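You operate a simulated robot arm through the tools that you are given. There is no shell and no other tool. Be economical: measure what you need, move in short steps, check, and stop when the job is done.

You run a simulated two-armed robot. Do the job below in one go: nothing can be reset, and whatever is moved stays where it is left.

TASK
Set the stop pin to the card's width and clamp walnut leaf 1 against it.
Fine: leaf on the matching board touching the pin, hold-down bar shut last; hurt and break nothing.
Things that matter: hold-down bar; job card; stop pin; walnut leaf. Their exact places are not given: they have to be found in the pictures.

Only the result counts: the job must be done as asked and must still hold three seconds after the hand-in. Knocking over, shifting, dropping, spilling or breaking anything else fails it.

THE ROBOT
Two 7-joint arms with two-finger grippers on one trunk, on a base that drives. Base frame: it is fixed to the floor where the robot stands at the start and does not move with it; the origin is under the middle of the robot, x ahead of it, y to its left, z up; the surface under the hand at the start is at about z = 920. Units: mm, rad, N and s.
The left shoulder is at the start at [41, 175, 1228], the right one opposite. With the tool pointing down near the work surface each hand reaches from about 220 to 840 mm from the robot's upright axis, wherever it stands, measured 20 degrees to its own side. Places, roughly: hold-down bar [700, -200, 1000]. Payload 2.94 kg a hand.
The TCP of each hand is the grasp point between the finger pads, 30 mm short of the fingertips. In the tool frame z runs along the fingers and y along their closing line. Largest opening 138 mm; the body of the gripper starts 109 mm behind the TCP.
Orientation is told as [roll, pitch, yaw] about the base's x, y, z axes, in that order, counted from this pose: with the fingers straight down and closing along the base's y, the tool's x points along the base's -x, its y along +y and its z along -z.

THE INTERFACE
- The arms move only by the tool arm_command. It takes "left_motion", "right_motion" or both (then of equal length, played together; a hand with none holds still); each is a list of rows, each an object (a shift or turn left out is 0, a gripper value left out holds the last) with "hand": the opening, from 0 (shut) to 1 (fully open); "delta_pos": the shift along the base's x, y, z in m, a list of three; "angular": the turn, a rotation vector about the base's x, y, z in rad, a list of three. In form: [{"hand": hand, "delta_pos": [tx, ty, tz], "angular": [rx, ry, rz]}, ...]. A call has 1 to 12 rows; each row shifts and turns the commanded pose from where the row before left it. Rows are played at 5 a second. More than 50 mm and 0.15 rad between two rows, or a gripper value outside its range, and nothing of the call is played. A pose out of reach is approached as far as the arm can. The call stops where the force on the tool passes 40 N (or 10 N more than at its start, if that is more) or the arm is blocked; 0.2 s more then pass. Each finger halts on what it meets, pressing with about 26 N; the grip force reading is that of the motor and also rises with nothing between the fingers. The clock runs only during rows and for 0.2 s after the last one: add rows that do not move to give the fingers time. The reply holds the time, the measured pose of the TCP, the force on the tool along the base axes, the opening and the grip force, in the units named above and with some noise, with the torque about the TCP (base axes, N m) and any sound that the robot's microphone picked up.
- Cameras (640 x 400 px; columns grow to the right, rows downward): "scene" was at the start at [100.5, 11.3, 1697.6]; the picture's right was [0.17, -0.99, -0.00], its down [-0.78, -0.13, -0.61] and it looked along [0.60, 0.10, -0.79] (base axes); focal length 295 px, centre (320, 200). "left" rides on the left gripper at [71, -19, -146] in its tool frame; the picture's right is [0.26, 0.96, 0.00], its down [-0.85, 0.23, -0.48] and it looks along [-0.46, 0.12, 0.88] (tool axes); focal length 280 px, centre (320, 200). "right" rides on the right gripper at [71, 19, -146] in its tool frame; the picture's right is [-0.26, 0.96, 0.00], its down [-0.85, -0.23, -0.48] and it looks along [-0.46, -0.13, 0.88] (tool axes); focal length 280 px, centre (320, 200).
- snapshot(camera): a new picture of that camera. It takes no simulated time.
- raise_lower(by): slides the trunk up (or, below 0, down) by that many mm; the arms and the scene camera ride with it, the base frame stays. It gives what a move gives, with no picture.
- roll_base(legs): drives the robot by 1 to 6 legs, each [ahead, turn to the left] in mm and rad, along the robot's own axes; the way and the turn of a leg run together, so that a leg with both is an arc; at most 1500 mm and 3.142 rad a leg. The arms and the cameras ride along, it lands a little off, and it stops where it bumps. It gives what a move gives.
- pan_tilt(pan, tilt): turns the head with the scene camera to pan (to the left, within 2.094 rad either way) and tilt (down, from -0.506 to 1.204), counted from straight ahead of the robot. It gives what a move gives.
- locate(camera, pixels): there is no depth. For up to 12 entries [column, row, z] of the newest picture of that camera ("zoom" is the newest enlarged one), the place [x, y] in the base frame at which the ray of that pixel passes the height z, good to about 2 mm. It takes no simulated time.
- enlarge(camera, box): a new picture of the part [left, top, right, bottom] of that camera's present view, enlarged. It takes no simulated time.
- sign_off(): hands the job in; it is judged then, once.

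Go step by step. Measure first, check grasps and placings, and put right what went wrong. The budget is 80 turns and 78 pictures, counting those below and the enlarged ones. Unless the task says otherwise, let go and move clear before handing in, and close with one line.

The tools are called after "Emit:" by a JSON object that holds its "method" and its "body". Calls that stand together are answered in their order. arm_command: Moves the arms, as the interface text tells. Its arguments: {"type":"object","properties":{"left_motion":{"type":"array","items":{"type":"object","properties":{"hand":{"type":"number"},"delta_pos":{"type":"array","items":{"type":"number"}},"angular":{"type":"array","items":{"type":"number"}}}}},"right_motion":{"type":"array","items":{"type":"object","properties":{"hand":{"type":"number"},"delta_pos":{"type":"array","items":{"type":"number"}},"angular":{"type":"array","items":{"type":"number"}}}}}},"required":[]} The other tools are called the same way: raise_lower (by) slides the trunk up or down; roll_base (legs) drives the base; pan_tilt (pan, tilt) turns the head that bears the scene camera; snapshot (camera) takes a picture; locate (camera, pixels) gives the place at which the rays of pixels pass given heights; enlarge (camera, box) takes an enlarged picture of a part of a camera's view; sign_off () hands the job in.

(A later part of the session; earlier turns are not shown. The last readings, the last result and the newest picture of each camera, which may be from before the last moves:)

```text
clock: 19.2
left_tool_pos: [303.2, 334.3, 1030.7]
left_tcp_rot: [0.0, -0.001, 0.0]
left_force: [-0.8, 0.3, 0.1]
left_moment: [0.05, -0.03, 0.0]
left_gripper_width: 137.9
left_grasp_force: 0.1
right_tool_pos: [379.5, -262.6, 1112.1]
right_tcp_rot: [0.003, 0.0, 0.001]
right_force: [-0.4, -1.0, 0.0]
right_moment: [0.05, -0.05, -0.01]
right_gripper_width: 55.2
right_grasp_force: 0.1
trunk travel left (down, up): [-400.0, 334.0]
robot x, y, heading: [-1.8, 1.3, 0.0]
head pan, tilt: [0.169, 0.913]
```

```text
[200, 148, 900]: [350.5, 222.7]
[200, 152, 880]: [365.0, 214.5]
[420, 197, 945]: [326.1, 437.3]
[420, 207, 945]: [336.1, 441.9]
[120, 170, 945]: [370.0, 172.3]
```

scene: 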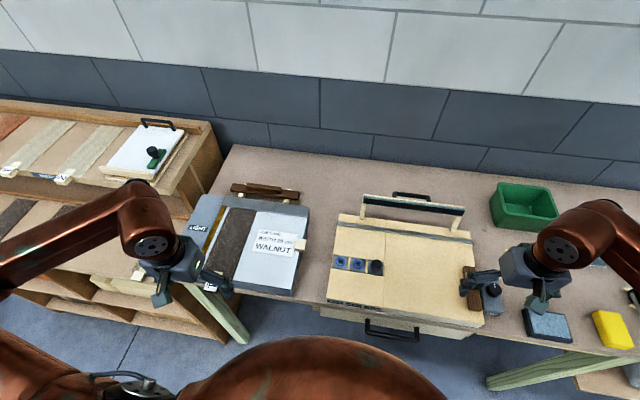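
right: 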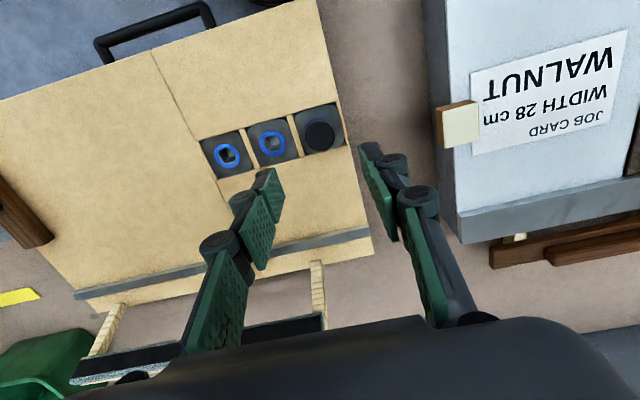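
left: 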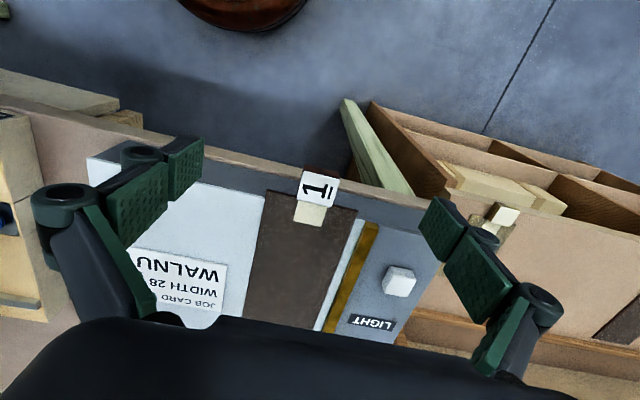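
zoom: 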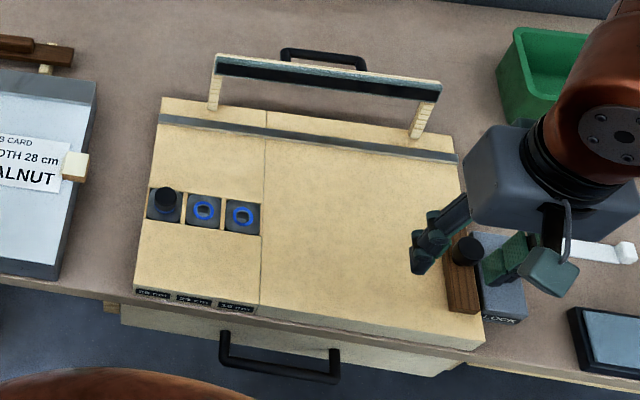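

Leaf spans x 356–596, y 297–388. Move the left hand over the tab (x=336, y=342.5), opening ~70 mm, descending to just above, then check.

Emit:
{"method": "arm_command", "body": {"left_motion": [{"hand": 0.5, "delta_pos": [0.032, 0.008, 0]}, {}, {"delta_pos": [0, 0, -0.03]}, {}]}}

Emit:
{"method": "snapshot", "body": {"camera": "left"}}

Emit:
{"method": "enlarge", "body": {"camera": "left", "box": [220, 100, 420, 225]}}

```text
clock: 20.2
left_tool_pos: [335.7, 343.2, 1001.9]
left_tcp_rot: [0.0, 0.001, 0.0]
left_force: [0.7, -0.4, -0.3]
left_moment: [0.02, -0.03, 0.01]
left_gripper_width: 69.1
left_grasp_force: 0.2
right_tool_pos: [381.2, -261.8, 1111.6]
right_tcp_rot: [0.003, -0.001, 0.0]
right_force: [0.1, -0.4, 0.0]
right_moment: [-0.01, -0.02, 0.02]
right_gripper_width: 55.2
right_grasp_force: 0.1
trunk travel left (down, up): [-400.0, 334.0]
robot x, y, heading: [0.8, -0.6, 0.002]
head pan, tilt: [0.169, 0.913]
```

```text
36 pictures are left
```

left: 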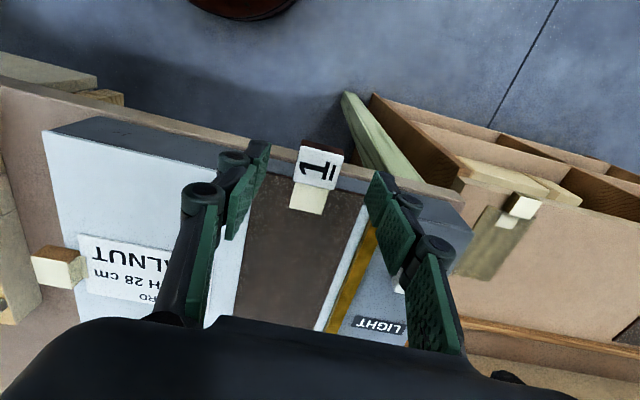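

```text
3.20 times, centred on (320, 162) of left
```

zoom: 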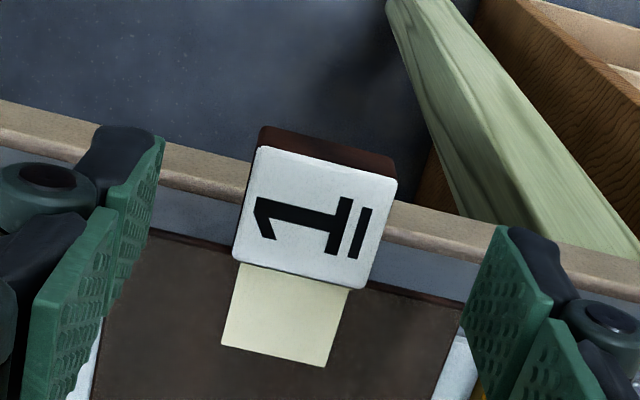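

Emit:
{"method": "locate", "body": {"camera": "zoom", "pixels": [[258, 146, 948], [396, 181, 948], [362, 289, 948], [233, 258, 948], [314, 218, 948], [150, 232, 943], [462, 300, 943]]}}

```text
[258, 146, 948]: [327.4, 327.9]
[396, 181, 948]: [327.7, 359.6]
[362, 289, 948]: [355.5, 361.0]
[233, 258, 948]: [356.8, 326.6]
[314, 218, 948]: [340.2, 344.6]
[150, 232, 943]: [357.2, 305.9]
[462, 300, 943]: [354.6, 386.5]
```

Tab spans x 327–356, y 327–360; alignment good. Descend to z≈943 and close.

Emit:
{"method": "arm_command", "body": {"left_motion": [{"delta_pos": [0.001, 0.0005, -0.03]}, {"delta_pos": [0, 0, -0.02]}, {"delta_pos": [0, 0, -0.008]}, {}, {"hand": 0.0}, {}, {}, {}, {}]}}

Emit:
{"method": "snapshot", "body": {"camera": "left"}}

```text
clock: 22.2
left_tool_pos: [335.7, 343.5, 943.6]
left_tcp_rot: [0.001, 0.0, 0.0]
left_force: [-0.5, 0.1, -0.4]
left_moment: [-0.06, 0.0, 0.0]
left_gripper_width: 32.2
left_grasp_force: 25.9
right_tool_pos: [380.4, -261.1, 1111.7]
right_tcp_rot: [0.001, 0.0, 0.0]
right_force: [-0.1, 0.0, -0.3]
right_moment: [0.0, -0.02, -0.04]
right_gripper_width: 55.4
right_grasp_force: 0.1
trunk travel left (down, up): [-400.0, 334.0]
robot x, y, heading: [0.8, -0.6, 0.0]
head pan, tilt: [0.169, 0.913]
```

```text
34 pictures are left
```

left: 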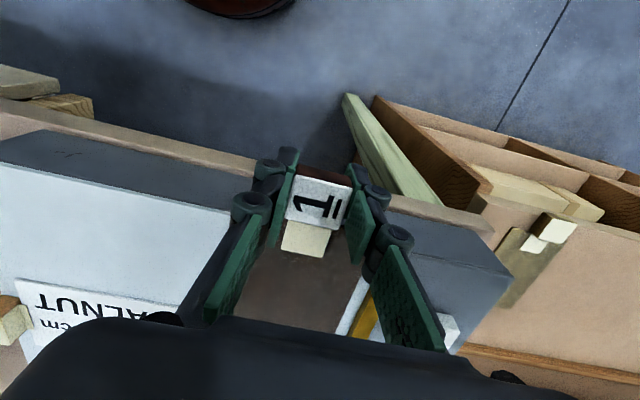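

Tab held, 32.2 mm at 26 N. Lift gently and check that the leaf comes along level.

Emit:
{"method": "arm_command", "body": {"left_motion": [{"delta_pos": [0, 0, 0.004]}, {"delta_pos": [0, 0, 0.006]}, {"delta_pos": [0, 0, 0.015]}, {"delta_pos": [0, 0, 0.025]}, {"delta_pos": [0, 0, 0.03]}, {}]}}

Emit:
{"method": "snapshot", "body": {"camera": "left"}}

Emit:
{"method": "snapshot", "body": {"camera": "scene"}}

```text
clock: 23.6
left_tool_pos: [337.9, 343.0, 1022.9]
left_tcp_rot: [0.001, -0.001, -0.001]
left_force: [-0.8, 0.6, -0.9]
left_moment: [-0.01, 0.07, -0.03]
left_gripper_width: 32.0
left_grasp_force: 26.3
right_tool_pos: [381.0, -261.7, 1111.6]
right_tcp_rot: [0.001, 0.0, -0.002]
right_force: [0.3, 0.4, -0.2]
right_moment: [0.02, -0.02, 0.02]
right_gripper_width: 55.2
right_grasp_force: 0.0
trunk travel left (down, up): [-400.0, 334.0]
robot x, y, heading: [1.3, 0.3, 0.003]
head pan, tilt: [0.169, 0.913]
```

```text
33 pictures are left
```

left: 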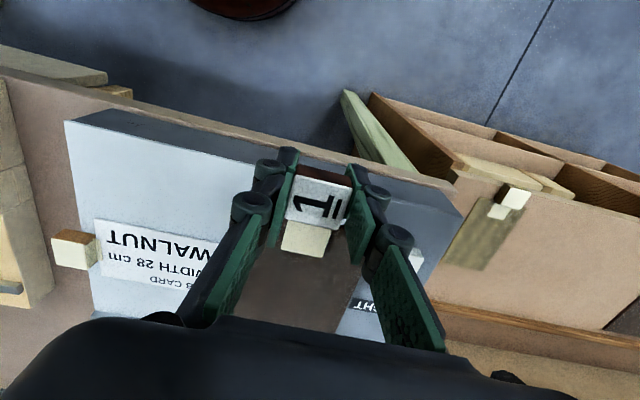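

```text
32 pictures are left
```

scene: 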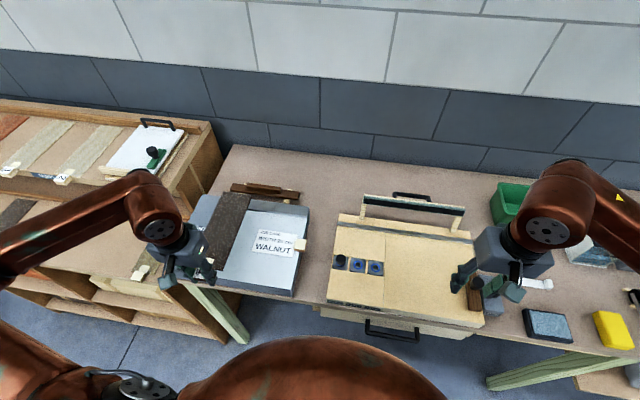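

The leaf is up level. Check where the steel strip lies and carry the leaf to above the board (y ≈ -60, right of the pin).

Emit:
{"method": "locate", "body": {"camera": "scene", "pixels": [[338, 225.4, 920], [338, 221.4, 920], [471.9, 243, 920], [471.9, 238.9, 920], [328, 302, 920], [484, 327, 920], [362, 218, 920], [450.5, 232, 920], [364, 195, 1000], [464.5, 207.5, 1000]]}}

Emit:
{"method": "arm_command", "body": {"left_motion": [{"delta_pos": [0.0, -0.045, 0.01]}, {"delta_pos": [0.0, -0.045, 0.01]}, {"delta_pos": [0.0, -0.045, 0]}, {"delta_pos": [0.0, -0.045, 0]}, {"delta_pos": [0.0, -0.045, 0]}, {"delta_pos": [0.002, -0.045, 0]}, {"delta_pos": [0.002, -0.045, 0]}, {"delta_pos": [0.0, -0.045, 0]}, {"delta_pos": [0.0, -0.045, 0]}, {}]}}

Emit:
{"method": "snapshot", "body": {"camera": "scene"}}

Emit:
{"method": "snapshot", "body": {"camera": "left"}}

```text
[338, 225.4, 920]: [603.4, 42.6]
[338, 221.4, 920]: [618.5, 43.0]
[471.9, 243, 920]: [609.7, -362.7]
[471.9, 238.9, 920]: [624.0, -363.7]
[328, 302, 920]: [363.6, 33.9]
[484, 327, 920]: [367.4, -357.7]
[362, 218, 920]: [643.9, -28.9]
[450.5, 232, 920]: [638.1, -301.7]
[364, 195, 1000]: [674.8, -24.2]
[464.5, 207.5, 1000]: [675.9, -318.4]
```

```text
clock: 25.8
left_tool_pos: [340.2, -60.0, 1043.6]
left_tcp_rot: [-0.001, -0.001, 0.003]
left_force: [-0.9, 0.2, -0.5]
left_moment: [-0.04, 0.0, 0.02]
left_gripper_width: 31.8
left_grasp_force: 26.4
right_tool_pos: [380.7, -259.7, 1113.0]
right_tcp_rot: [-0.001, 0.001, -0.002]
right_force: [0.6, -0.6, 0.6]
right_moment: [-0.05, 0.01, 0.02]
right_gripper_width: 55.5
right_grasp_force: 0.0
trunk travel left (down, up): [-400.0, 334.0]
robot x, y, heading: [-2.2, -1.6, 0.001]
head pan, tilt: [0.169, 0.913]
```

```text
31 pictures are left
```

scene: 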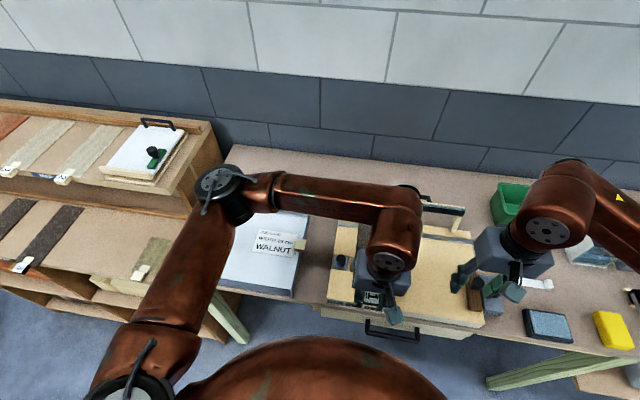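

```text
30 pictures are left
```

left: 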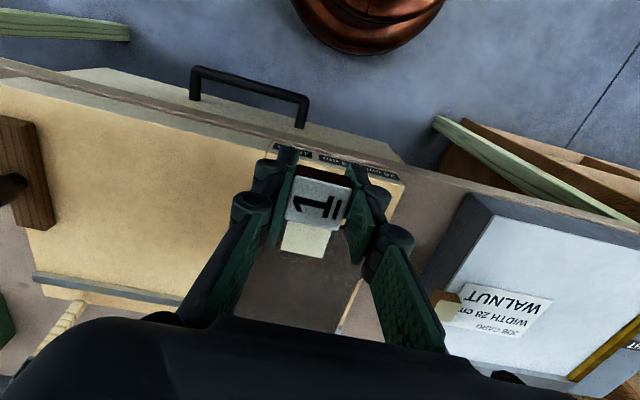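

The leaf hovers over the board with its left edge ~18 mm right of the pin. Before lowering, I'll view the hold-down bar more closely with the right camera.

Emit:
{"method": "arm_command", "body": {"right_motion": [{"delta_pos": [0.04, -0.01, 0]}, {"delta_pos": [0.04, -0.01, 0]}, {"delta_pos": [0.04, -0.01, 0]}, {"delta_pos": [0.03, 0, 0.02]}, {}]}}

Emit:
{"method": "snapshot", "body": {"camera": "right"}}

Emit:
{"method": "enlarge", "body": {"camera": "right", "box": [280, 80, 520, 230]}}

```text
clock: 27.0
left_tool_pos: [340.9, -61.6, 1042.8]
left_tcp_rot: [0.0, 0.001, 0.0]
left_force: [0.4, -0.2, 0.4]
left_moment: [0.03, 0.05, 0.02]
left_gripper_width: 31.9
left_grasp_force: 26.0
right_tool_pos: [531.8, -292.6, 1133.3]
right_tcp_rot: [0.002, 0.0, -0.001]
right_force: [-1.3, -0.7, -0.2]
right_moment: [0.01, -0.01, -0.02]
right_gripper_width: 54.9
right_grasp_force: 0.1
trunk travel left (down, up): [-400.0, 334.0]
robot x, y, heading: [0.6, 0.5, 0.0]
head pan, tilt: [0.169, 0.913]
```

```text
29 pictures are left
```

right: 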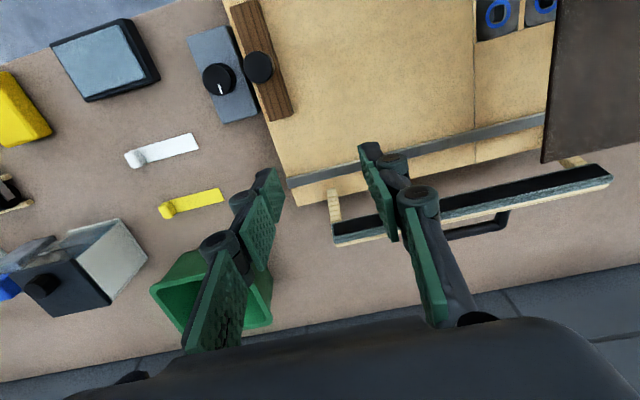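

```text
2.67 times, centred on (400, 155) of right
```

zoom: 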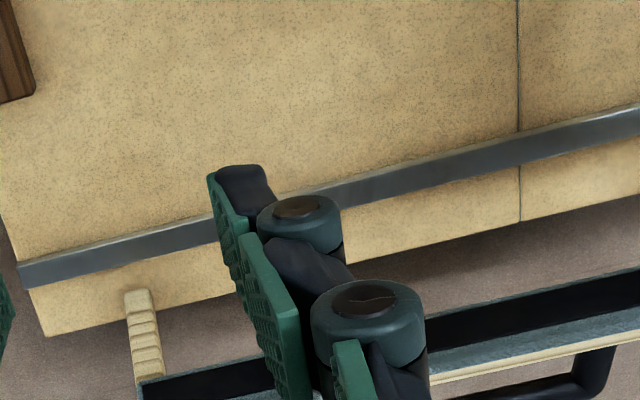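

Emit:
{"method": "locate", "body": {"camera": "right", "pixels": [[333, 221, 980], [333, 221, 1020], [337, 245, 980], [337, 245, 1020], [332, 190, 920], [611, 168, 980], [611, 168, 1020], [611, 180, 980], [611, 180, 1020]]}}

Emit:
{"method": "enlarge", "body": {"camera": "scene", "box": [410, 190, 480, 250]}}

```text
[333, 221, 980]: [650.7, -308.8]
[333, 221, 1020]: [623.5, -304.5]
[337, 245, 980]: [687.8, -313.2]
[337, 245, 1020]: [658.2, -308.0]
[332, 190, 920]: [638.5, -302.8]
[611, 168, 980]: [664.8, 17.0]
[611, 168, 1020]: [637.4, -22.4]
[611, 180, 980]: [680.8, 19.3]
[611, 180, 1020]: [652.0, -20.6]
```

```text
6.67 times, centred on (445, 220) of scene
```

zoom: 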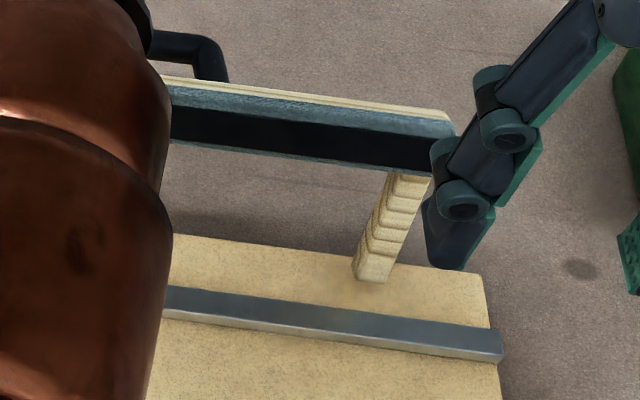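

Emit:
{"method": "locate", "body": {"camera": "scene", "pixels": [[461.5, 215.8, 960], [461.5, 215.8, 1000], [464.5, 208.7, 980], [464.5, 208.7, 1020], [464, 206, 980], [464, 206, 1020]]}}

Emit:
{"method": "locate", "body": {"camera": "right", "pixels": [[333, 221, 960], [336, 236, 980], [336, 236, 1020], [460, 238, 980], [508, 215, 980], [508, 226, 980], [460, 238, 1020], [508, 226, 1020]]}}

```text
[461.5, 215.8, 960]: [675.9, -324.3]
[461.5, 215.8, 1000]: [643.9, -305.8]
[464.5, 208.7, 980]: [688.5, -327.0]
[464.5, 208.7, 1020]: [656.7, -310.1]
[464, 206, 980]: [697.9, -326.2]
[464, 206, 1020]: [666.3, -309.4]
```

```text
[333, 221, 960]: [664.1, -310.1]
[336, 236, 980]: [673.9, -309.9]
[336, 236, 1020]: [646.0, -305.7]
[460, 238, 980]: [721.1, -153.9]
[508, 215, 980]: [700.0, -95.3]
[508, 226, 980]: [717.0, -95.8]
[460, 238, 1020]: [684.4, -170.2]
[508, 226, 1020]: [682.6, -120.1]
```

The bar stands vertically at x≈643–665 with a handle behind it (crossbar x≈700–717). Check the drawer handle's place relative to where the left fingers will go.

Emit:
{"method": "locate", "body": {"camera": "left", "pixels": [[305, 128, 850], [305, 128, 890], [305, 98, 850], [192, 98, 850], [195, 70, 850], [305, 98, 890], [340, 165, 920], [380, 175, 920]]}}

Emit:
{"method": "enlarge", "body": {"camera": "left", "box": [180, 50, 420, 200]}}

```text
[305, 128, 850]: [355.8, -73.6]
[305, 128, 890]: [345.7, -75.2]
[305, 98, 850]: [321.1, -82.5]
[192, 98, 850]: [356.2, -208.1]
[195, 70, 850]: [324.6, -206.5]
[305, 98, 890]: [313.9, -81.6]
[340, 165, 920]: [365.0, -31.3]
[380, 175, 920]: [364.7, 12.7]
```

```text
2.67 times, centred on (300, 125) of left
```

zoom: 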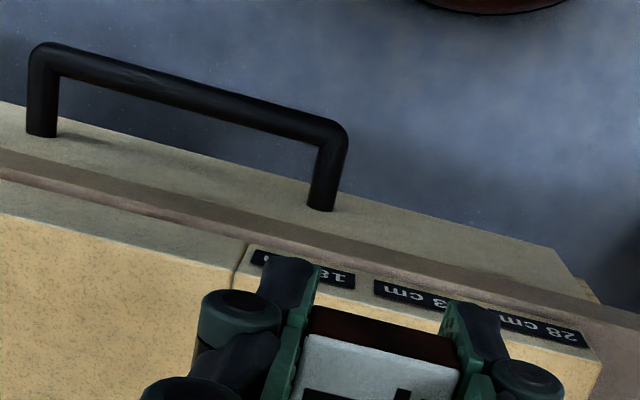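

Emit:
{"method": "locate", "body": {"camera": "scene", "pixels": [[365, 321, 850], [365, 321, 890], [365, 321, 820]]}}

Emit:
{"method": "locate", "body": {"camera": "left", "pixels": [[307, 97, 820], [307, 97, 850], [307, 97, 890]]}}

```text
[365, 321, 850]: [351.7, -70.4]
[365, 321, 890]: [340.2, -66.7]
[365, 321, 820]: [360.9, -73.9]
```

```text
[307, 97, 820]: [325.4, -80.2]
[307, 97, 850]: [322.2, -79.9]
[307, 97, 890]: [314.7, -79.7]
```

Drawer handle is around z≈830, well below the fingers (tips ≥ ~885). Lower the leaf, in decreasing steps.

Emit:
{"method": "arm_command", "body": {"left_motion": [{"delta_pos": [-0.004, 0, -0.03]}, {"delta_pos": [0, 0, -0.03]}, {"delta_pos": [0, 0, -0.03]}, {"delta_pos": [0, 0, -0.01]}, {"delta_pos": [0, 0, -0.005]}, {}]}}

Emit:
{"method": "snapshot", "body": {"camera": "right"}}

Emit:
{"method": "snapshot", "body": {"camera": "left"}}

```text
clock: 28.4
left_tool_pos: [337.0, -61.2, 939.4]
left_tcp_rot: [0.0, 0.001, -0.001]
left_force: [-1.0, -0.4, -0.6]
left_moment: [-0.02, 0.05, -0.03]
left_gripper_width: 32.0
left_grasp_force: 25.8
right_tool_pos: [532.6, -293.8, 1132.6]
right_tcp_rot: [0.001, 0.0, -0.001]
right_force: [-0.1, 0.3, -0.5]
right_moment: [-0.01, 0.0, -0.03]
right_gripper_width: 55.3
right_grasp_force: 0.1
trunk travel left (down, up): [-400.0, 334.0]
robot x, y, heading: [5.9, 2.2, 0.003]
head pan, tilt: [0.169, 0.913]
```

```text
25 pictures are left
```

right: 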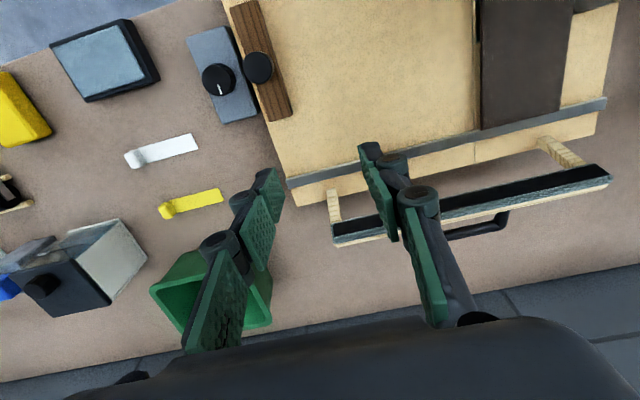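

```text
24 pictures are left
```

left: 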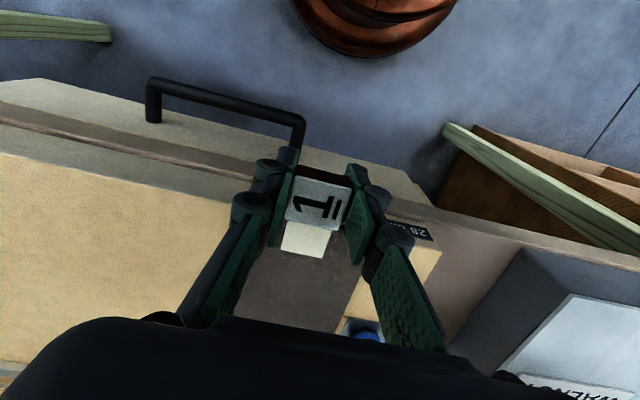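

Emit:
{"method": "enlarge", "body": {"camera": "right", "box": [440, 0, 640, 170]}}

Emit:
{"method": "locate", "body": {"camera": "right", "pixels": [[481, 130, 940], [557, 110, 940], [481, 130, 925], [557, 110, 925], [607, 97, 920], [607, 97, 930]]}}

```text
2.35 times, centred on (540, 85) of right
```

zoom: 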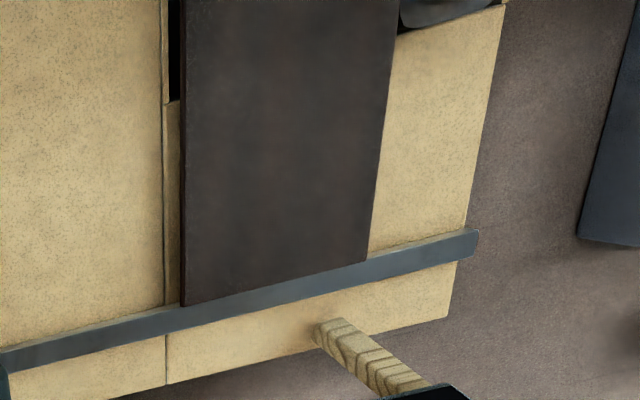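

```text
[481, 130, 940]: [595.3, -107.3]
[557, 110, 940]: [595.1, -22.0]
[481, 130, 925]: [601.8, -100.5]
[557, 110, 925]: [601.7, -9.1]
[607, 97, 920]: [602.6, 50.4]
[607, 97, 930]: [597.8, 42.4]
```

Back edge x≈596, strip front ≈600: back off 3 mm, then lower in small steps watching force.

Emit:
{"method": "arm_command", "body": {"left_motion": [{"delta_pos": [-0.003, 0, -0.006]}, {"delta_pos": [0, 0, -0.006]}, {"delta_pos": [0, 0, -0.003]}, {"delta_pos": [0, 0, -0.002]}, {}]}}

```text
clock: 29.6
left_tool_pos: [334.1, -61.8, 922.7]
left_tcp_rot: [-0.002, -0.002, -0.001]
left_force: [1.8, 1.5, 17.8]
left_moment: [0.05, -0.62, 0.02]
left_gripper_width: 32.0
left_grasp_force: 26.1
right_tool_pos: [529.9, -293.3, 1133.9]
right_tcp_rot: [0.001, 0.0, -0.001]
right_force: [1.7, -0.5, -0.3]
right_moment: [0.02, 0.03, -0.01]
right_gripper_width: 55.2
right_grasp_force: 0.0
trunk travel left (down, up): [-400.0, 334.0]
robot x, y, heading: [0.1, 0.9, -0.003]
head pan, tilt: [0.169, 0.913]
```

Contact at z≈923. Relieve by 1 mm and slide +y towards the pin.

Emit:
{"method": "arm_command", "body": {"left_motion": [{"delta_pos": [0, 0, 0.0012]}, {"delta_pos": [0, 0.006, 0]}, {"delta_pos": [0, 0.004, 0]}, {}]}}

Emit:
{"method": "enlarge", "body": {"camera": "right", "box": [440, 0, 640, 125]}}

Emit:
{"method": "enlarge", "body": {"camera": "left", "box": [220, 220, 460, 370]}}

```text
clock: 30.6
left_tool_pos: [333.8, -51.5, 922.6]
left_tcp_rot: [0.0, 0.0, -0.001]
left_force: [-1.3, -2.5, 6.0]
left_moment: [-0.06, -0.18, -0.06]
left_gripper_width: 32.0
left_grasp_force: 26.6
right_tool_pos: [531.2, -292.0, 1132.4]
right_tcp_rot: [0.002, 0.0, 0.001]
right_force: [0.2, 0.5, 0.3]
right_moment: [0.01, -0.03, -0.01]
right_gripper_width: 55.2
right_grasp_force: 0.1
trunk travel left (down, up): [-400.0, 334.0]
robot x, y, heading: [0.1, -0.5, 0.0]
head pan, tilt: [0.169, 0.913]
```

```text
3.20 times, centred on (540, 62) of right
```

zoom: 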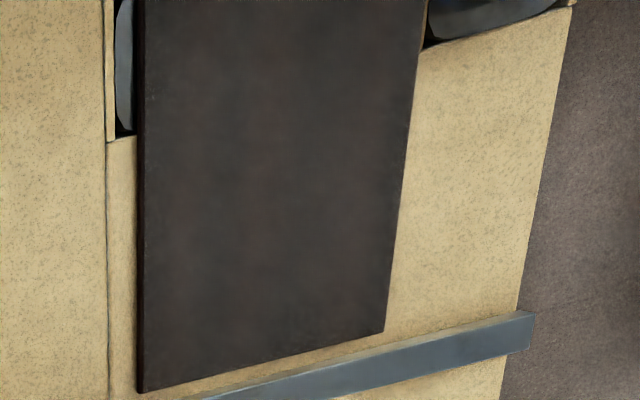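

```text
2.67 times, centred on (340, 295) of left
```

zoom: 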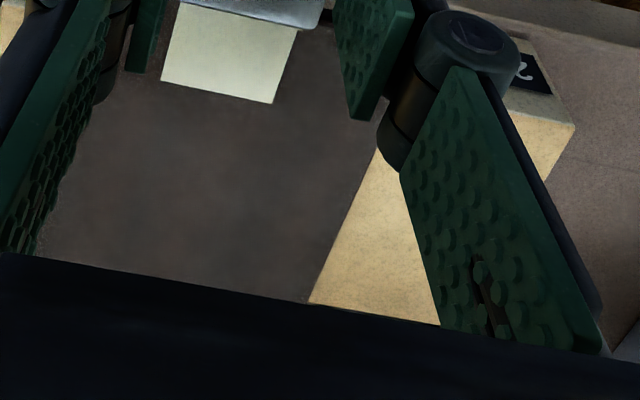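

Sliding well (friction ~2.5 N), about 8–10 mm to go.

Emit:
{"method": "arm_command", "body": {"left_motion": [{"delta_pos": [0, 0.004, 0.0003]}, {"delta_pos": [0, 0.002, 0]}, {"delta_pos": [0, 0.001, 0]}, {}]}}

Emit:
{"method": "enlarge", "body": {"camera": "scene", "box": [320, 210, 400, 310]}}

```text
clock: 31.6
left_tool_pos: [333.9, -43.9, 922.2]
left_tcp_rot: [0.0, 0.0, 0.001]
left_force: [0.1, -0.3, 3.0]
left_moment: [0.0, -0.01, -0.03]
left_gripper_width: 31.9
left_grasp_force: 25.9
right_tool_pos: [530.8, -293.0, 1132.8]
right_tcp_rot: [0.004, 0.001, -0.001]
right_force: [0.5, -0.1, -0.1]
right_moment: [0.0, -0.01, 0.02]
right_gripper_width: 55.0
right_grasp_force: 0.2
trunk travel left (down, up): [-400.0, 334.0]
robot x, y, heading: [-2.5, 0.6, 0.003]
head pan, tilt: [0.169, 0.913]
```

```text
4.00 times, centred on (360, 260) of scene
```

zoom: 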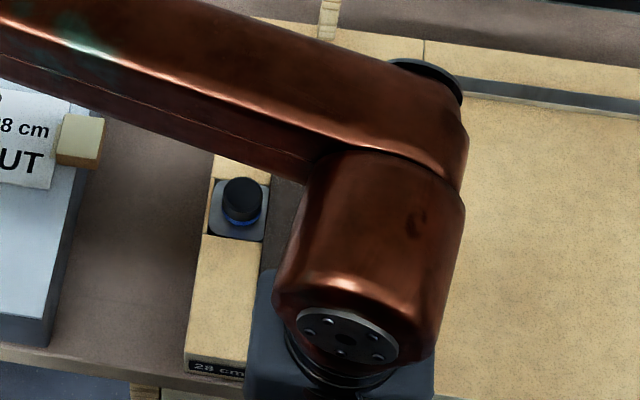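

Leaf edge is close to the pin in the scene view (knob at zoom (242,200), leaf edge near column 268). Continue in 1 mm steps.

Emit:
{"method": "arm_command", "body": {"left_motion": [{"delta_pos": [0, 0.001, 0]}, {"delta_pos": [0, 0.001, 0]}, {}]}}

```text
clock: 32.4
left_tool_pos: [334.3, -41.9, 922.9]
left_tcp_rot: [-0.001, 0.0, 0.001]
left_force: [0.3, -0.4, 1.0]
left_moment: [0.0, 0.01, 0.0]
left_gripper_width: 32.0
left_grasp_force: 26.3
right_tool_pos: [530.3, -292.9, 1134.1]
right_tcp_rot: [0.0, 0.0, 0.0]
right_force: [-0.2, -0.5, -0.8]
right_moment: [0.02, 0.04, 0.0]
right_gripper_width: 55.0
right_grasp_force: 0.0
trunk travel left (down, up): [-400.0, 334.0]
robot x, y, heading: [4.3, 4.4, -0.0]
head pan, tilt: [0.169, 0.913]
```

Emit:
{"method": "arm_command", "body": {"left_motion": [{"delta_pos": [0, 0.001, 0]}, {"delta_pos": [0, 0.001, 0]}, {}]}}

Emit:
{"method": "enlarge", "body": {"camera": "scene", "box": [325, 240, 389, 280]}}

```text
clock: 33.2
left_tool_pos: [334.6, -41.0, 922.3]
left_tcp_rot: [0.001, 0.0, 0.002]
left_force: [0.6, 0.3, -0.6]
left_moment: [0.0, 0.04, 0.0]
left_gripper_width: 31.9
left_grasp_force: 26.0
right_tool_pos: [531.2, -291.2, 1133.4]
right_tcp_rot: [0.002, 0.001, 0.0]
right_force: [-0.2, -0.3, 1.4]
right_moment: [0.03, 0.03, 0.03]
right_gripper_width: 55.0
right_grasp_force: 0.0
trunk travel left (down, up): [-400.0, 334.0]
robot x, y, heading: [1.9, -1.4, -0.003]
head pan, tilt: [0.169, 0.913]
```

```text
10.00 times, centred on (357, 260) of scene
```

zoom: 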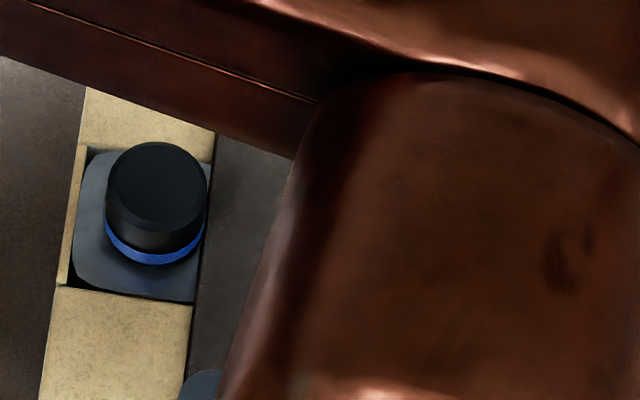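

The gap is about a millimetre or less (zoom col 205 vs 208). Continue until contact force shows.

Emit:
{"method": "arm_command", "body": {"left_motion": [{"delta_pos": [0, 0.0007, -0.0005]}, {"delta_pos": [0, 0.0008, 0]}, {}]}}

```text
clock: 34.0
left_tool_pos: [332.9, -40.0, 923.1]
left_tcp_rot: [-0.003, 0.0, 0.0]
left_force: [-1.4, -3.9, 5.4]
left_moment: [-0.05, -0.18, -0.25]
left_gripper_width: 31.8
left_grasp_force: 25.7
right_tool_pos: [531.0, -292.2, 1133.1]
right_tcp_rot: [0.002, 0.0, 0.0]
right_force: [-0.1, 0.6, 0.2]
right_moment: [0.0, 0.03, -0.03]
right_gripper_width: 55.2
right_grasp_force: 0.2
trunk travel left (down, up): [-400.0, 334.0]
robot x, y, heading: [-3.1, 3.0, 0.0]
head pan, tilt: [0.169, 0.913]
```

Yaw moment -0.25 N·m with -3.9 N indicates contact at the pin. One more millimetre to confirm.

Emit:
{"method": "arm_command", "body": {"left_motion": [{"delta_pos": [0, 0.0007, 0]}, {}]}}

Emit:
{"method": "enlarge", "body": {"camera": "scene", "box": [325, 240, 389, 280]}}

```text
clock: 34.6
left_tool_pos: [333.4, -39.3, 923.7]
left_tcp_rot: [0.001, -0.002, 0.001]
left_force: [0.1, -5.5, 6.6]
left_moment: [-0.09, -0.25, -0.43]
left_gripper_width: 32.2
left_grasp_force: 26.2
right_tool_pos: [531.1, -293.8, 1132.0]
right_tcp_rot: [0.002, -0.001, 0.0]
right_force: [-0.2, 0.2, -0.2]
right_moment: [-0.01, 0.03, 0.02]
right_gripper_width: 55.5
right_grasp_force: 0.1
trunk travel left (down, up): [-400.0, 334.0]
robot x, y, heading: [1.0, 2.6, -0.006]
head pan, tilt: [0.169, 0.913]
```

```text
10.00 times, centred on (357, 260) of scene
```

zoom: 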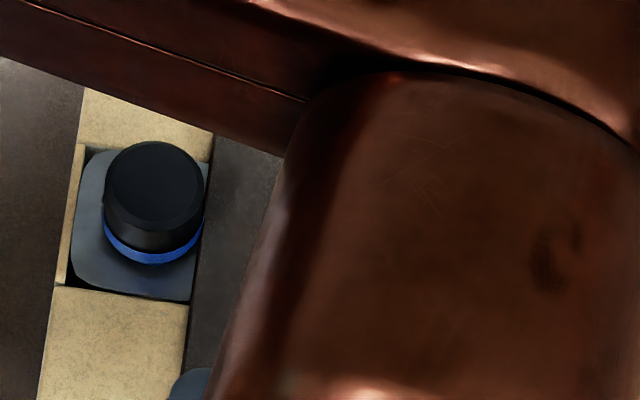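

Firm contact (−5.5 N, −0.43 N·m, picture shows no gap). Release the tab and lift straight up.

Emit:
{"method": "arm_command", "body": {"left_motion": [{"hand": 0.4}, {}, {}, {}, {"delta_pos": [0, 0, 0.02]}, {"delta_pos": [0, 0, 0.03]}, {"delta_pos": [0, 0, 0.04]}, {"delta_pos": [0, 0.03, 0.03]}, {"delta_pos": [0, 0.045, 0.0]}, {"delta_pos": [0, 0.045, 0.0]}, {"delta_pos": [0, 0.045, 0.0]}, {"delta_pos": [0, 0.045, 0.0]}]}}

Emit:
{"method": "snapshot", "body": {"camera": "scene"}}

Emit:
{"method": "enlarge", "body": {"camera": "scene", "box": [325, 240, 389, 280]}}

```text
clock: 37.2
left_tool_pos: [332.4, 174.2, 1043.9]
left_tcp_rot: [0.0, -0.001, -0.001]
left_force: [-0.1, -0.3, 0.4]
left_moment: [-0.05, 0.0, -0.02]
left_gripper_width: 55.4
left_grasp_force: 0.0
right_tool_pos: [530.0, -290.3, 1134.2]
right_tcp_rot: [0.002, 0.0, -0.001]
right_force: [-1.1, 0.6, 0.2]
right_moment: [-0.04, -0.01, -0.02]
right_gripper_width: 55.2
right_grasp_force: 0.0
trunk travel left (down, up): [-400.0, 334.0]
robot x, y, heading: [-2.6, -1.0, 0.001]
head pan, tilt: [0.169, 0.913]
```

```text
17 pictures are left
```

scene: 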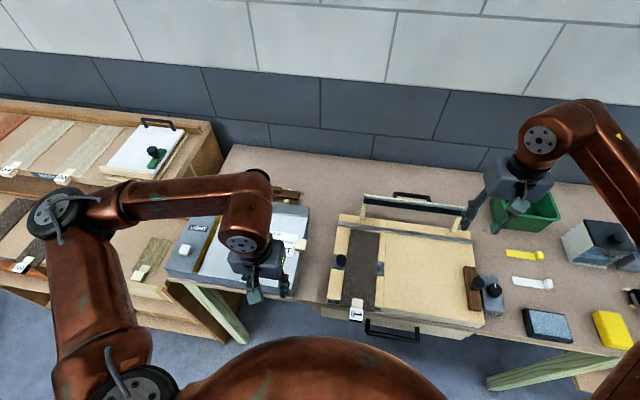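

```text
10.00 times, centred on (357, 260) of scene
```

zoom: 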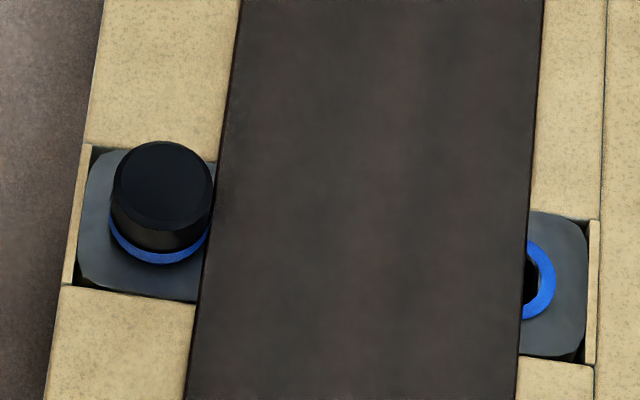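

Leaf lies beside the pin, left hand clear. Close look at the pin contact from the left camera.

Emit:
{"method": "enlarge", "body": {"camera": "left", "box": [74, 170, 234, 270]}}

```text
4.00 times, centred on (154, 220) of left
```

zoom: 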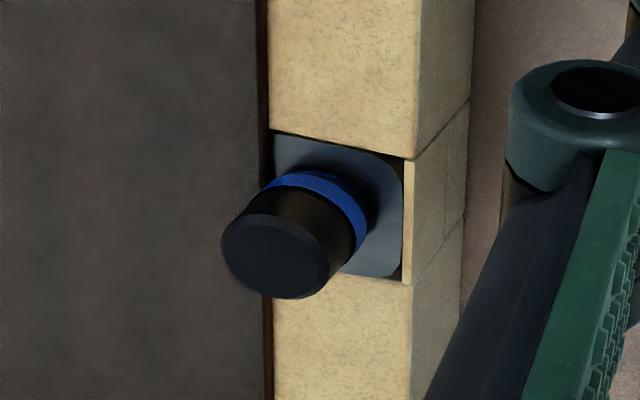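

Pin base touches the leaf edge. Now locate the bar's handle.

Emit:
{"method": "locate", "body": {"camera": "scene", "pixels": [[393.8, 192.8, 980], [393.8, 192.8, 1020], [430.8, 197, 980], [430.8, 197, 1020], [432, 201, 980], [432, 201, 1020]]}}

Emit:
{"method": "enlarge", "body": {"camera": "scene", "box": [350, 180, 480, 250]}}

```text
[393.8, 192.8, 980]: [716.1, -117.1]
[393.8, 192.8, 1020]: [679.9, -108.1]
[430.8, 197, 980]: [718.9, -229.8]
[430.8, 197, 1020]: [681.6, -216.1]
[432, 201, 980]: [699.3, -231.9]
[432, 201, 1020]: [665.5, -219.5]
```

```text
4.92 times, centred on (415, 215) of scene
```

zoom: 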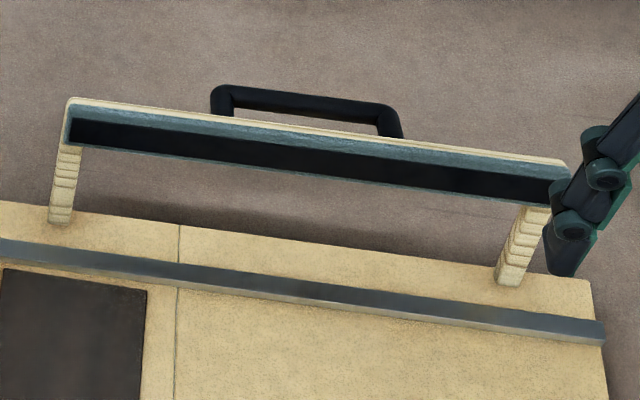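

Handle crossbar triangulates to x≈694, z≈1005, y −111…−222; bar back face ≈662. Turn the right hand by 90° about z and bring it above the crossbar, opening ~24 mm.

Emit:
{"method": "arm_command", "body": {"right_motion": [{"hand": 0.175, "delta_pos": [0.0148, 0.0115, 0], "angular": [0, 0, 0.1428]}, {"delta_pos": [0.0148, 0.0115, 0], "angular": [0, 0, 0.1428]}, {"delta_pos": [0.0148, 0.0115, 0], "angular": [0, 0, 0.1428]}, {"delta_pos": [0.0148, 0.0115, 0], "angular": [0, 0, 0.1428]}, {"delta_pos": [0.0148, 0.0115, 0], "angular": [0, 0, 0.1428]}, {"delta_pos": [0.0148, 0.0115, 0], "angular": [0, 0, 0.1428]}, {"delta_pos": [0.0148, 0.0115, 0], "angular": [0, 0, 0.1428]}, {"delta_pos": [0.0148, 0.0115, 0], "angular": [0, 0, 0.1428]}, {"delta_pos": [0.0148, 0.0115, 0], "angular": [0, 0, 0.1428]}, {"delta_pos": [0.0148, 0.0115, 0], "angular": [0, 0, 0.1428]}, {"delta_pos": [0.0148, 0.0115, 0], "angular": [0, 0, 0.1428]}, {}]}}

Emit:
{"method": "snapshot", "body": {"camera": "right"}}

```text
clock: 39.8
left_tool_pos: [332.7, 172.0, 1043.8]
left_tcp_rot: [-0.001, 0.0, 0.001]
left_force: [0.8, -0.1, 0.3]
left_moment: [0.0, -0.05, -0.02]
left_gripper_width: 55.4
left_grasp_force: 0.1
right_tool_pos: [561.8, -243.4, 1106.9]
right_tcp_rot: [0.0, 0.0, 0.619]
right_force: [0.1, -0.4, -0.5]
right_moment: [-0.01, 0.02, 0.0]
right_gripper_width: 24.2
right_grasp_force: 0.1
right hand out of reach, approached as far as the arm can: row 4, 5, 6, 7, 8, 9, 10, 11
trunk travel left (down, up): [-400.0, 334.0]
robot x, y, heading: [1.0, 0.1, 0.005]
head pan, tilt: [0.169, 0.913]
```

```text
13 pictures are left
```

right: 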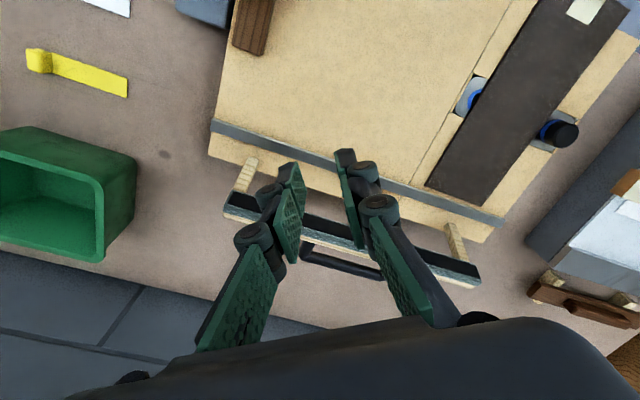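

Yaw +90° is out of reach there. Turn back and see the commanded pose.

Emit:
{"method": "arm_command", "body": {"right_motion": [{"angular": [0, 0, -0.145]}, {"angular": [0, 0, -0.145]}, {"angular": [0, 0, -0.145]}, {"angular": [0, 0, -0.145]}, {"angular": [0, 0, -0.145]}, {"angular": [0, 0, -0.145]}, {"angular": [0, 0, -0.145]}, {"angular": [0, 0, -0.145]}, {"angular": [0, 0, -0.145]}, {"angular": [0, 0, -0.145]}, {"angular": [0, 0, -0.12]}, {}]}}

```text
clock: 42.4
left_tool_pos: [333.6, 171.9, 1042.9]
left_tcp_rot: [-0.001, 0.0, 0.0]
left_force: [0.4, -0.4, -0.7]
left_moment: [0.05, 0.0, 0.06]
left_gripper_width: 55.4
left_grasp_force: 0.1
right_tool_pos: [561.4, -243.9, 1107.7]
right_tcp_rot: [0.001, 0.0, -0.954]
right_force: [-0.1, -0.2, -0.2]
right_moment: [0.02, 0.0, 0.0]
right_gripper_width: 24.3
right_grasp_force: 0.0
trunk travel left (down, up): [-400.0, 334.0]
robot x, y, heading: [1.3, -0.5, -0.001]
head pan, tilt: [0.169, 0.913]
```

The commanded pose follows the reached one; yaw −0.954 is reachable. Continue to −π/2 and move above the crossbar.

Emit:
{"method": "arm_command", "body": {"right_motion": [{"angular": [0, 0, -0.1235]}, {"angular": [0, 0, -0.1235]}, {"angular": [0, 0, -0.1235]}, {"angular": [0, 0, -0.1235]}, {"angular": [0, 0, -0.1235]}, {"delta_pos": [0.033, 0.0195, 0.005]}, {"delta_pos": [0.033, 0.0195, 0]}, {"delta_pos": [0.033, 0.0195, 0]}, {"delta_pos": [0.033, 0.0195, 0]}, {}]}}

Emit:
{"method": "snapshot", "body": {"camera": "right"}}

```text
clock: 44.6
left_tool_pos: [332.6, 170.8, 1044.0]
left_tcp_rot: [-0.001, 0.0, 0.0]
left_force: [0.2, 0.3, 0.7]
left_moment: [0.05, -0.02, -0.01]
left_gripper_width: 55.1
left_grasp_force: 0.0
right_tool_pos: [694.6, -167.4, 1112.5]
right_tcp_rot: [0.001, 0.001, -1.571]
right_force: [1.0, 0.2, 1.1]
right_moment: [0.04, -0.01, 0.02]
right_gripper_width: 23.9
right_grasp_force: 0.1
trunk travel left (down, up): [-400.0, 334.0]
robot x, y, heading: [0.7, 6.9, 0.001]
head pan, tilt: [0.169, 0.913]
```

```text
12 pictures are left
```

right: 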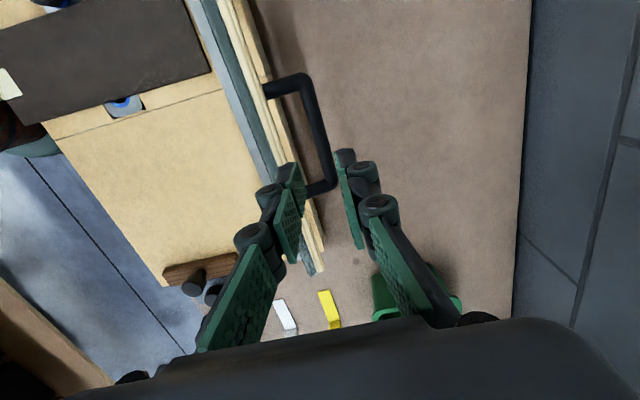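

Emit:
{"method": "locate", "body": {"camera": "right", "pixels": [[307, 80, 1005], [320, 130, 1005], [331, 180, 1005], [307, 80, 990], [331, 180, 990], [268, 90, 1005], [252, 0, 1034], [325, 250, 1034]]}}

Emit:
{"method": "enlarge", "body": {"camera": "right", "box": [220, 50, 400, 220]}}

```text
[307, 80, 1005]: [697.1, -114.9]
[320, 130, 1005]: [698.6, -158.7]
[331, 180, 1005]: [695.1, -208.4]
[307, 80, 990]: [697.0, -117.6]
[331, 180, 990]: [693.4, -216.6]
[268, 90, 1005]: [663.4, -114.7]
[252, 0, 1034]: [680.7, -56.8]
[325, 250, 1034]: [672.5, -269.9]
```

```text
2.35 times, centred on (310, 135) of right
```

zoom: 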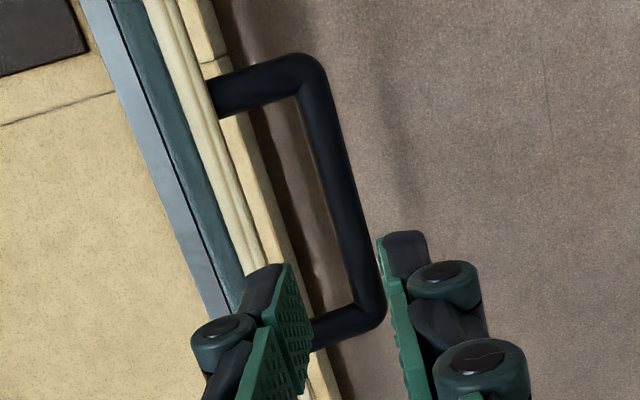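

Crossbar centre x≈697, y centre ≈−162. Shift to x=700, narrow to 20 mm, and descend to just above it.

Emit:
{"method": "arm_command", "body": {"right_motion": [{"hand": 0.15, "delta_pos": [0.0055, 0.005, 0]}, {"delta_pos": [0, 0, -0.04]}, {"delta_pos": [0, 0, -0.025]}, {}]}}

Emit:
{"method": "enlarge", "body": {"camera": "right", "box": [220, 100, 420, 225]}}

```text
clock: 45.6
left_tool_pos: [333.7, 172.4, 1041.8]
left_tcp_rot: [-0.001, -0.002, 0.0]
left_force: [-0.4, -0.9, -0.3]
left_moment: [0.0, -0.02, 0.0]
left_gripper_width: 55.1
left_grasp_force: 0.0
right_tool_pos: [699.5, -160.6, 1047.2]
right_tcp_rot: [0.002, 0.001, -1.571]
right_force: [0.4, 0.2, -0.2]
right_moment: [0.02, 0.0, -0.02]
right_gripper_width: 20.8
right_grasp_force: 0.2
trunk travel left (down, up): [-400.0, 334.0]
robot x, y, heading: [-2.0, 2.2, -0.003]
head pan, tilt: [0.169, 0.913]
```

```text
3.20 times, centred on (320, 162) of right
```

zoom: 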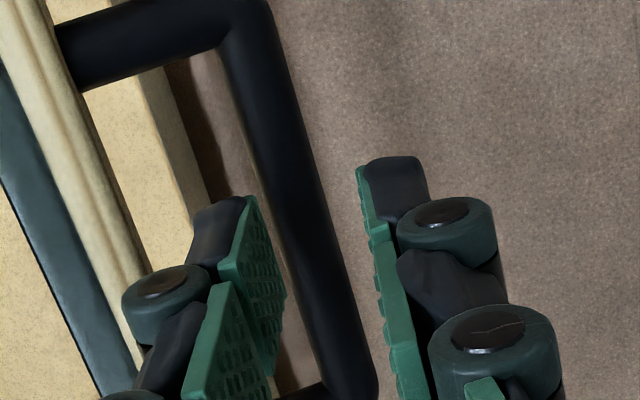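

Crossbar lies between the fingers and the inner finger clears the bar. Descend to z≈1020 gently.

Emit:
{"method": "arm_command", "body": {"right_motion": [{"delta_pos": [0, 0, -0.008]}, {"delta_pos": [0, 0, -0.008]}, {"delta_pos": [0, 0, -0.008]}, {}]}}

Emit:
{"method": "enlarge", "body": {"camera": "right", "box": [220, 100, 420, 225]}}

```text
clock: 46.6
left_tool_pos: [332.8, 171.8, 1043.7]
left_tcp_rot: [-0.001, 0.0, 0.0]
left_force: [-0.5, 0.2, -0.8]
left_moment: [0.03, 0.01, 0.0]
left_gripper_width: 55.4
left_grasp_force: 0.0
right_tool_pos: [698.7, -160.4, 1022.2]
right_tcp_rot: [-0.001, -0.001, -1.57]
right_force: [-4.1, 0.5, -1.0]
right_moment: [-0.02, 0.02, 0.03]
right_gripper_width: 23.5
right_grasp_force: 2.1
trunk travel left (down, up): [-400.0, 334.0]
robot x, y, heading: [2.3, -0.2, -0.001]
head pan, tilt: [0.169, 0.913]
```

```text
3.20 times, centred on (320, 162) of right
```

zoom: 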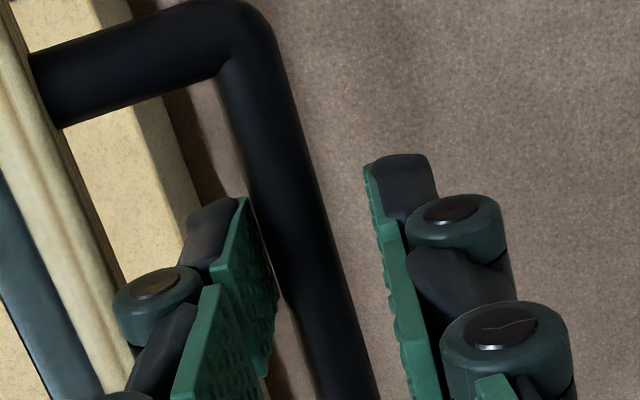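

Inner pad touches the crossbar lightly (−4 N). Shift −4 mm and close softly to measure the crossbar.

Emit:
{"method": "arm_command", "body": {"right_motion": [{"delta_pos": [-0.004, 0, 0]}, {"hand": 0.0}, {}, {}]}}

```text
clock: 47.6
left_tool_pos: [333.0, 172.1, 1044.1]
left_tcp_rot: [0.0, 0.0, 0.0]
left_force: [0.1, -0.4, -0.4]
left_moment: [0.01, 0.0, -0.04]
left_gripper_width: 55.2
left_grasp_force: 0.1
right_tool_pos: [693.6, -160.5, 1021.4]
right_tcp_rot: [-0.002, -0.003, -1.571]
right_force: [-15.8, 0.5, -9.1]
right_moment: [-0.02, 0.36, 0.2]
right_gripper_width: 13.3
right_grasp_force: 40.0
trunk travel left (down, up): [-400.0, 334.0]
robot x, y, heading: [-1.5, -3.8, -0.001]
head pan, tilt: [0.169, 0.913]
```

Emit:
{"method": "arm_command", "body": {"right_motion": [{"delta_pos": [-0.002, 0, -0.001]}, {}]}}

```text
clock: 48.2
left_tool_pos: [333.3, 171.5, 1043.6]
left_tcp_rot: [0.0, 0.0, -0.001]
left_force: [0.4, 0.7, 1.0]
left_moment: [0.01, -0.03, 0.0]
left_gripper_width: 55.5
left_grasp_force: 0.0
right_tool_pos: [694.1, -159.4, 1022.0]
right_tcp_rot: [0.002, 0.001, -1.57]
right_force: [-8.0, 0.5, -5.4]
right_moment: [-0.54, 0.1, 0.27]
right_gripper_width: 13.0
right_grasp_force: 40.1
trunk travel left (down, up): [-400.0, 334.0]
robot x, y, heading: [2.7, 2.2, -0.002]
head pan, tilt: [0.169, 0.913]
```

Crossbar is ~13 mm thick at x≈692–693. Loosen to a ~17 mm cage and swing the bar forward along the arc about (641, 922), first part.

Emit:
{"method": "arm_command", "body": {"right_motion": [{"hand": 0.125}, {"delta_pos": [-0.0075, 0, 0.0042]}, {"delta_pos": [-0.0079, 0, 0.0035]}, {"delta_pos": [-0.0081, 0, 0.0029]}, {}]}}

Emit:
{"method": "enlarge", "body": {"camera": "scene", "box": [330, 170, 490, 270]}}

```text
clock: 49.4
left_tool_pos: [334.6, 171.8, 1042.5]
left_tcp_rot: [-0.001, 0.0, 0.0]
left_force: [0.2, 0.5, 0.5]
left_moment: [-0.03, 0.0, 0.02]
left_gripper_width: 55.3
left_grasp_force: 0.1
right_tool_pos: [668.4, -160.8, 1032.1]
right_tcp_rot: [0.0, -0.001, -1.571]
right_force: [-0.5, 0.2, 0.4]
right_moment: [-0.01, 0.02, 0.0]
right_gripper_width: 17.5
right_grasp_force: 0.2
trunk travel left (down, up): [-400.0, 334.0]
robot x, y, heading: [-2.2, -0.4, 0.001]
head pan, tilt: [0.169, 0.913]
```

```text
4.00 times, centred on (410, 220) of scene
```

zoom: 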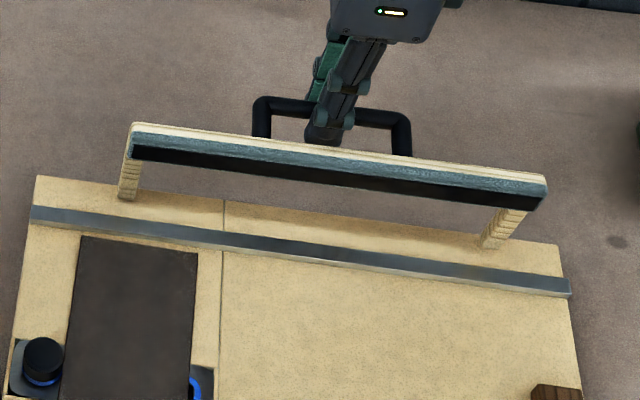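

The bar is tipping forward with the handle, no load. Continue along the arc.

Emit:
{"method": "arm_command", "body": {"right_motion": [{"delta_pos": [-0.0084, 0, 0.0021]}, {"delta_pos": [-0.0085, 0, 0.0014]}, {"delta_pos": [-0.0086, 0, 0.0006]}, {"delta_pos": [-0.0086, 0, -0.0001]}, {"delta_pos": [-0.0086, 0, -0.0009]}, {"delta_pos": [-0.0085, 0, -0.0016]}, {}]}}

Emit:
{"method": "enlarge", "body": {"camera": "scene", "box": [330, 170, 490, 270]}}

```text
clock: 51.0
left_tool_pos: [333.1, 171.4, 1043.0]
left_tcp_rot: [-0.001, 0.001, 0.001]
left_force: [0.5, -0.2, 0.5]
left_moment: [0.0, -0.01, -0.01]
left_gripper_width: 55.3
left_grasp_force: 0.2
right_tool_pos: [618.8, -161.3, 1034.1]
right_tcp_rot: [-0.001, 0.0, -1.572]
right_force: [-1.7, -0.1, -1.3]
right_moment: [-0.03, 0.03, 0.0]
right_gripper_width: 19.2
right_grasp_force: 1.6
trunk travel left (down, up): [-400.0, 334.0]
robot x, y, heading: [-0.5, 2.1, 0.003]
head pan, tilt: [0.169, 0.913]
```

```text
4.00 times, centred on (410, 220) of scene
```

zoom: 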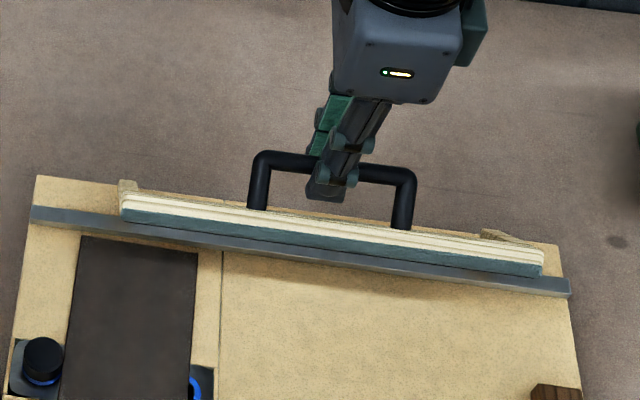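

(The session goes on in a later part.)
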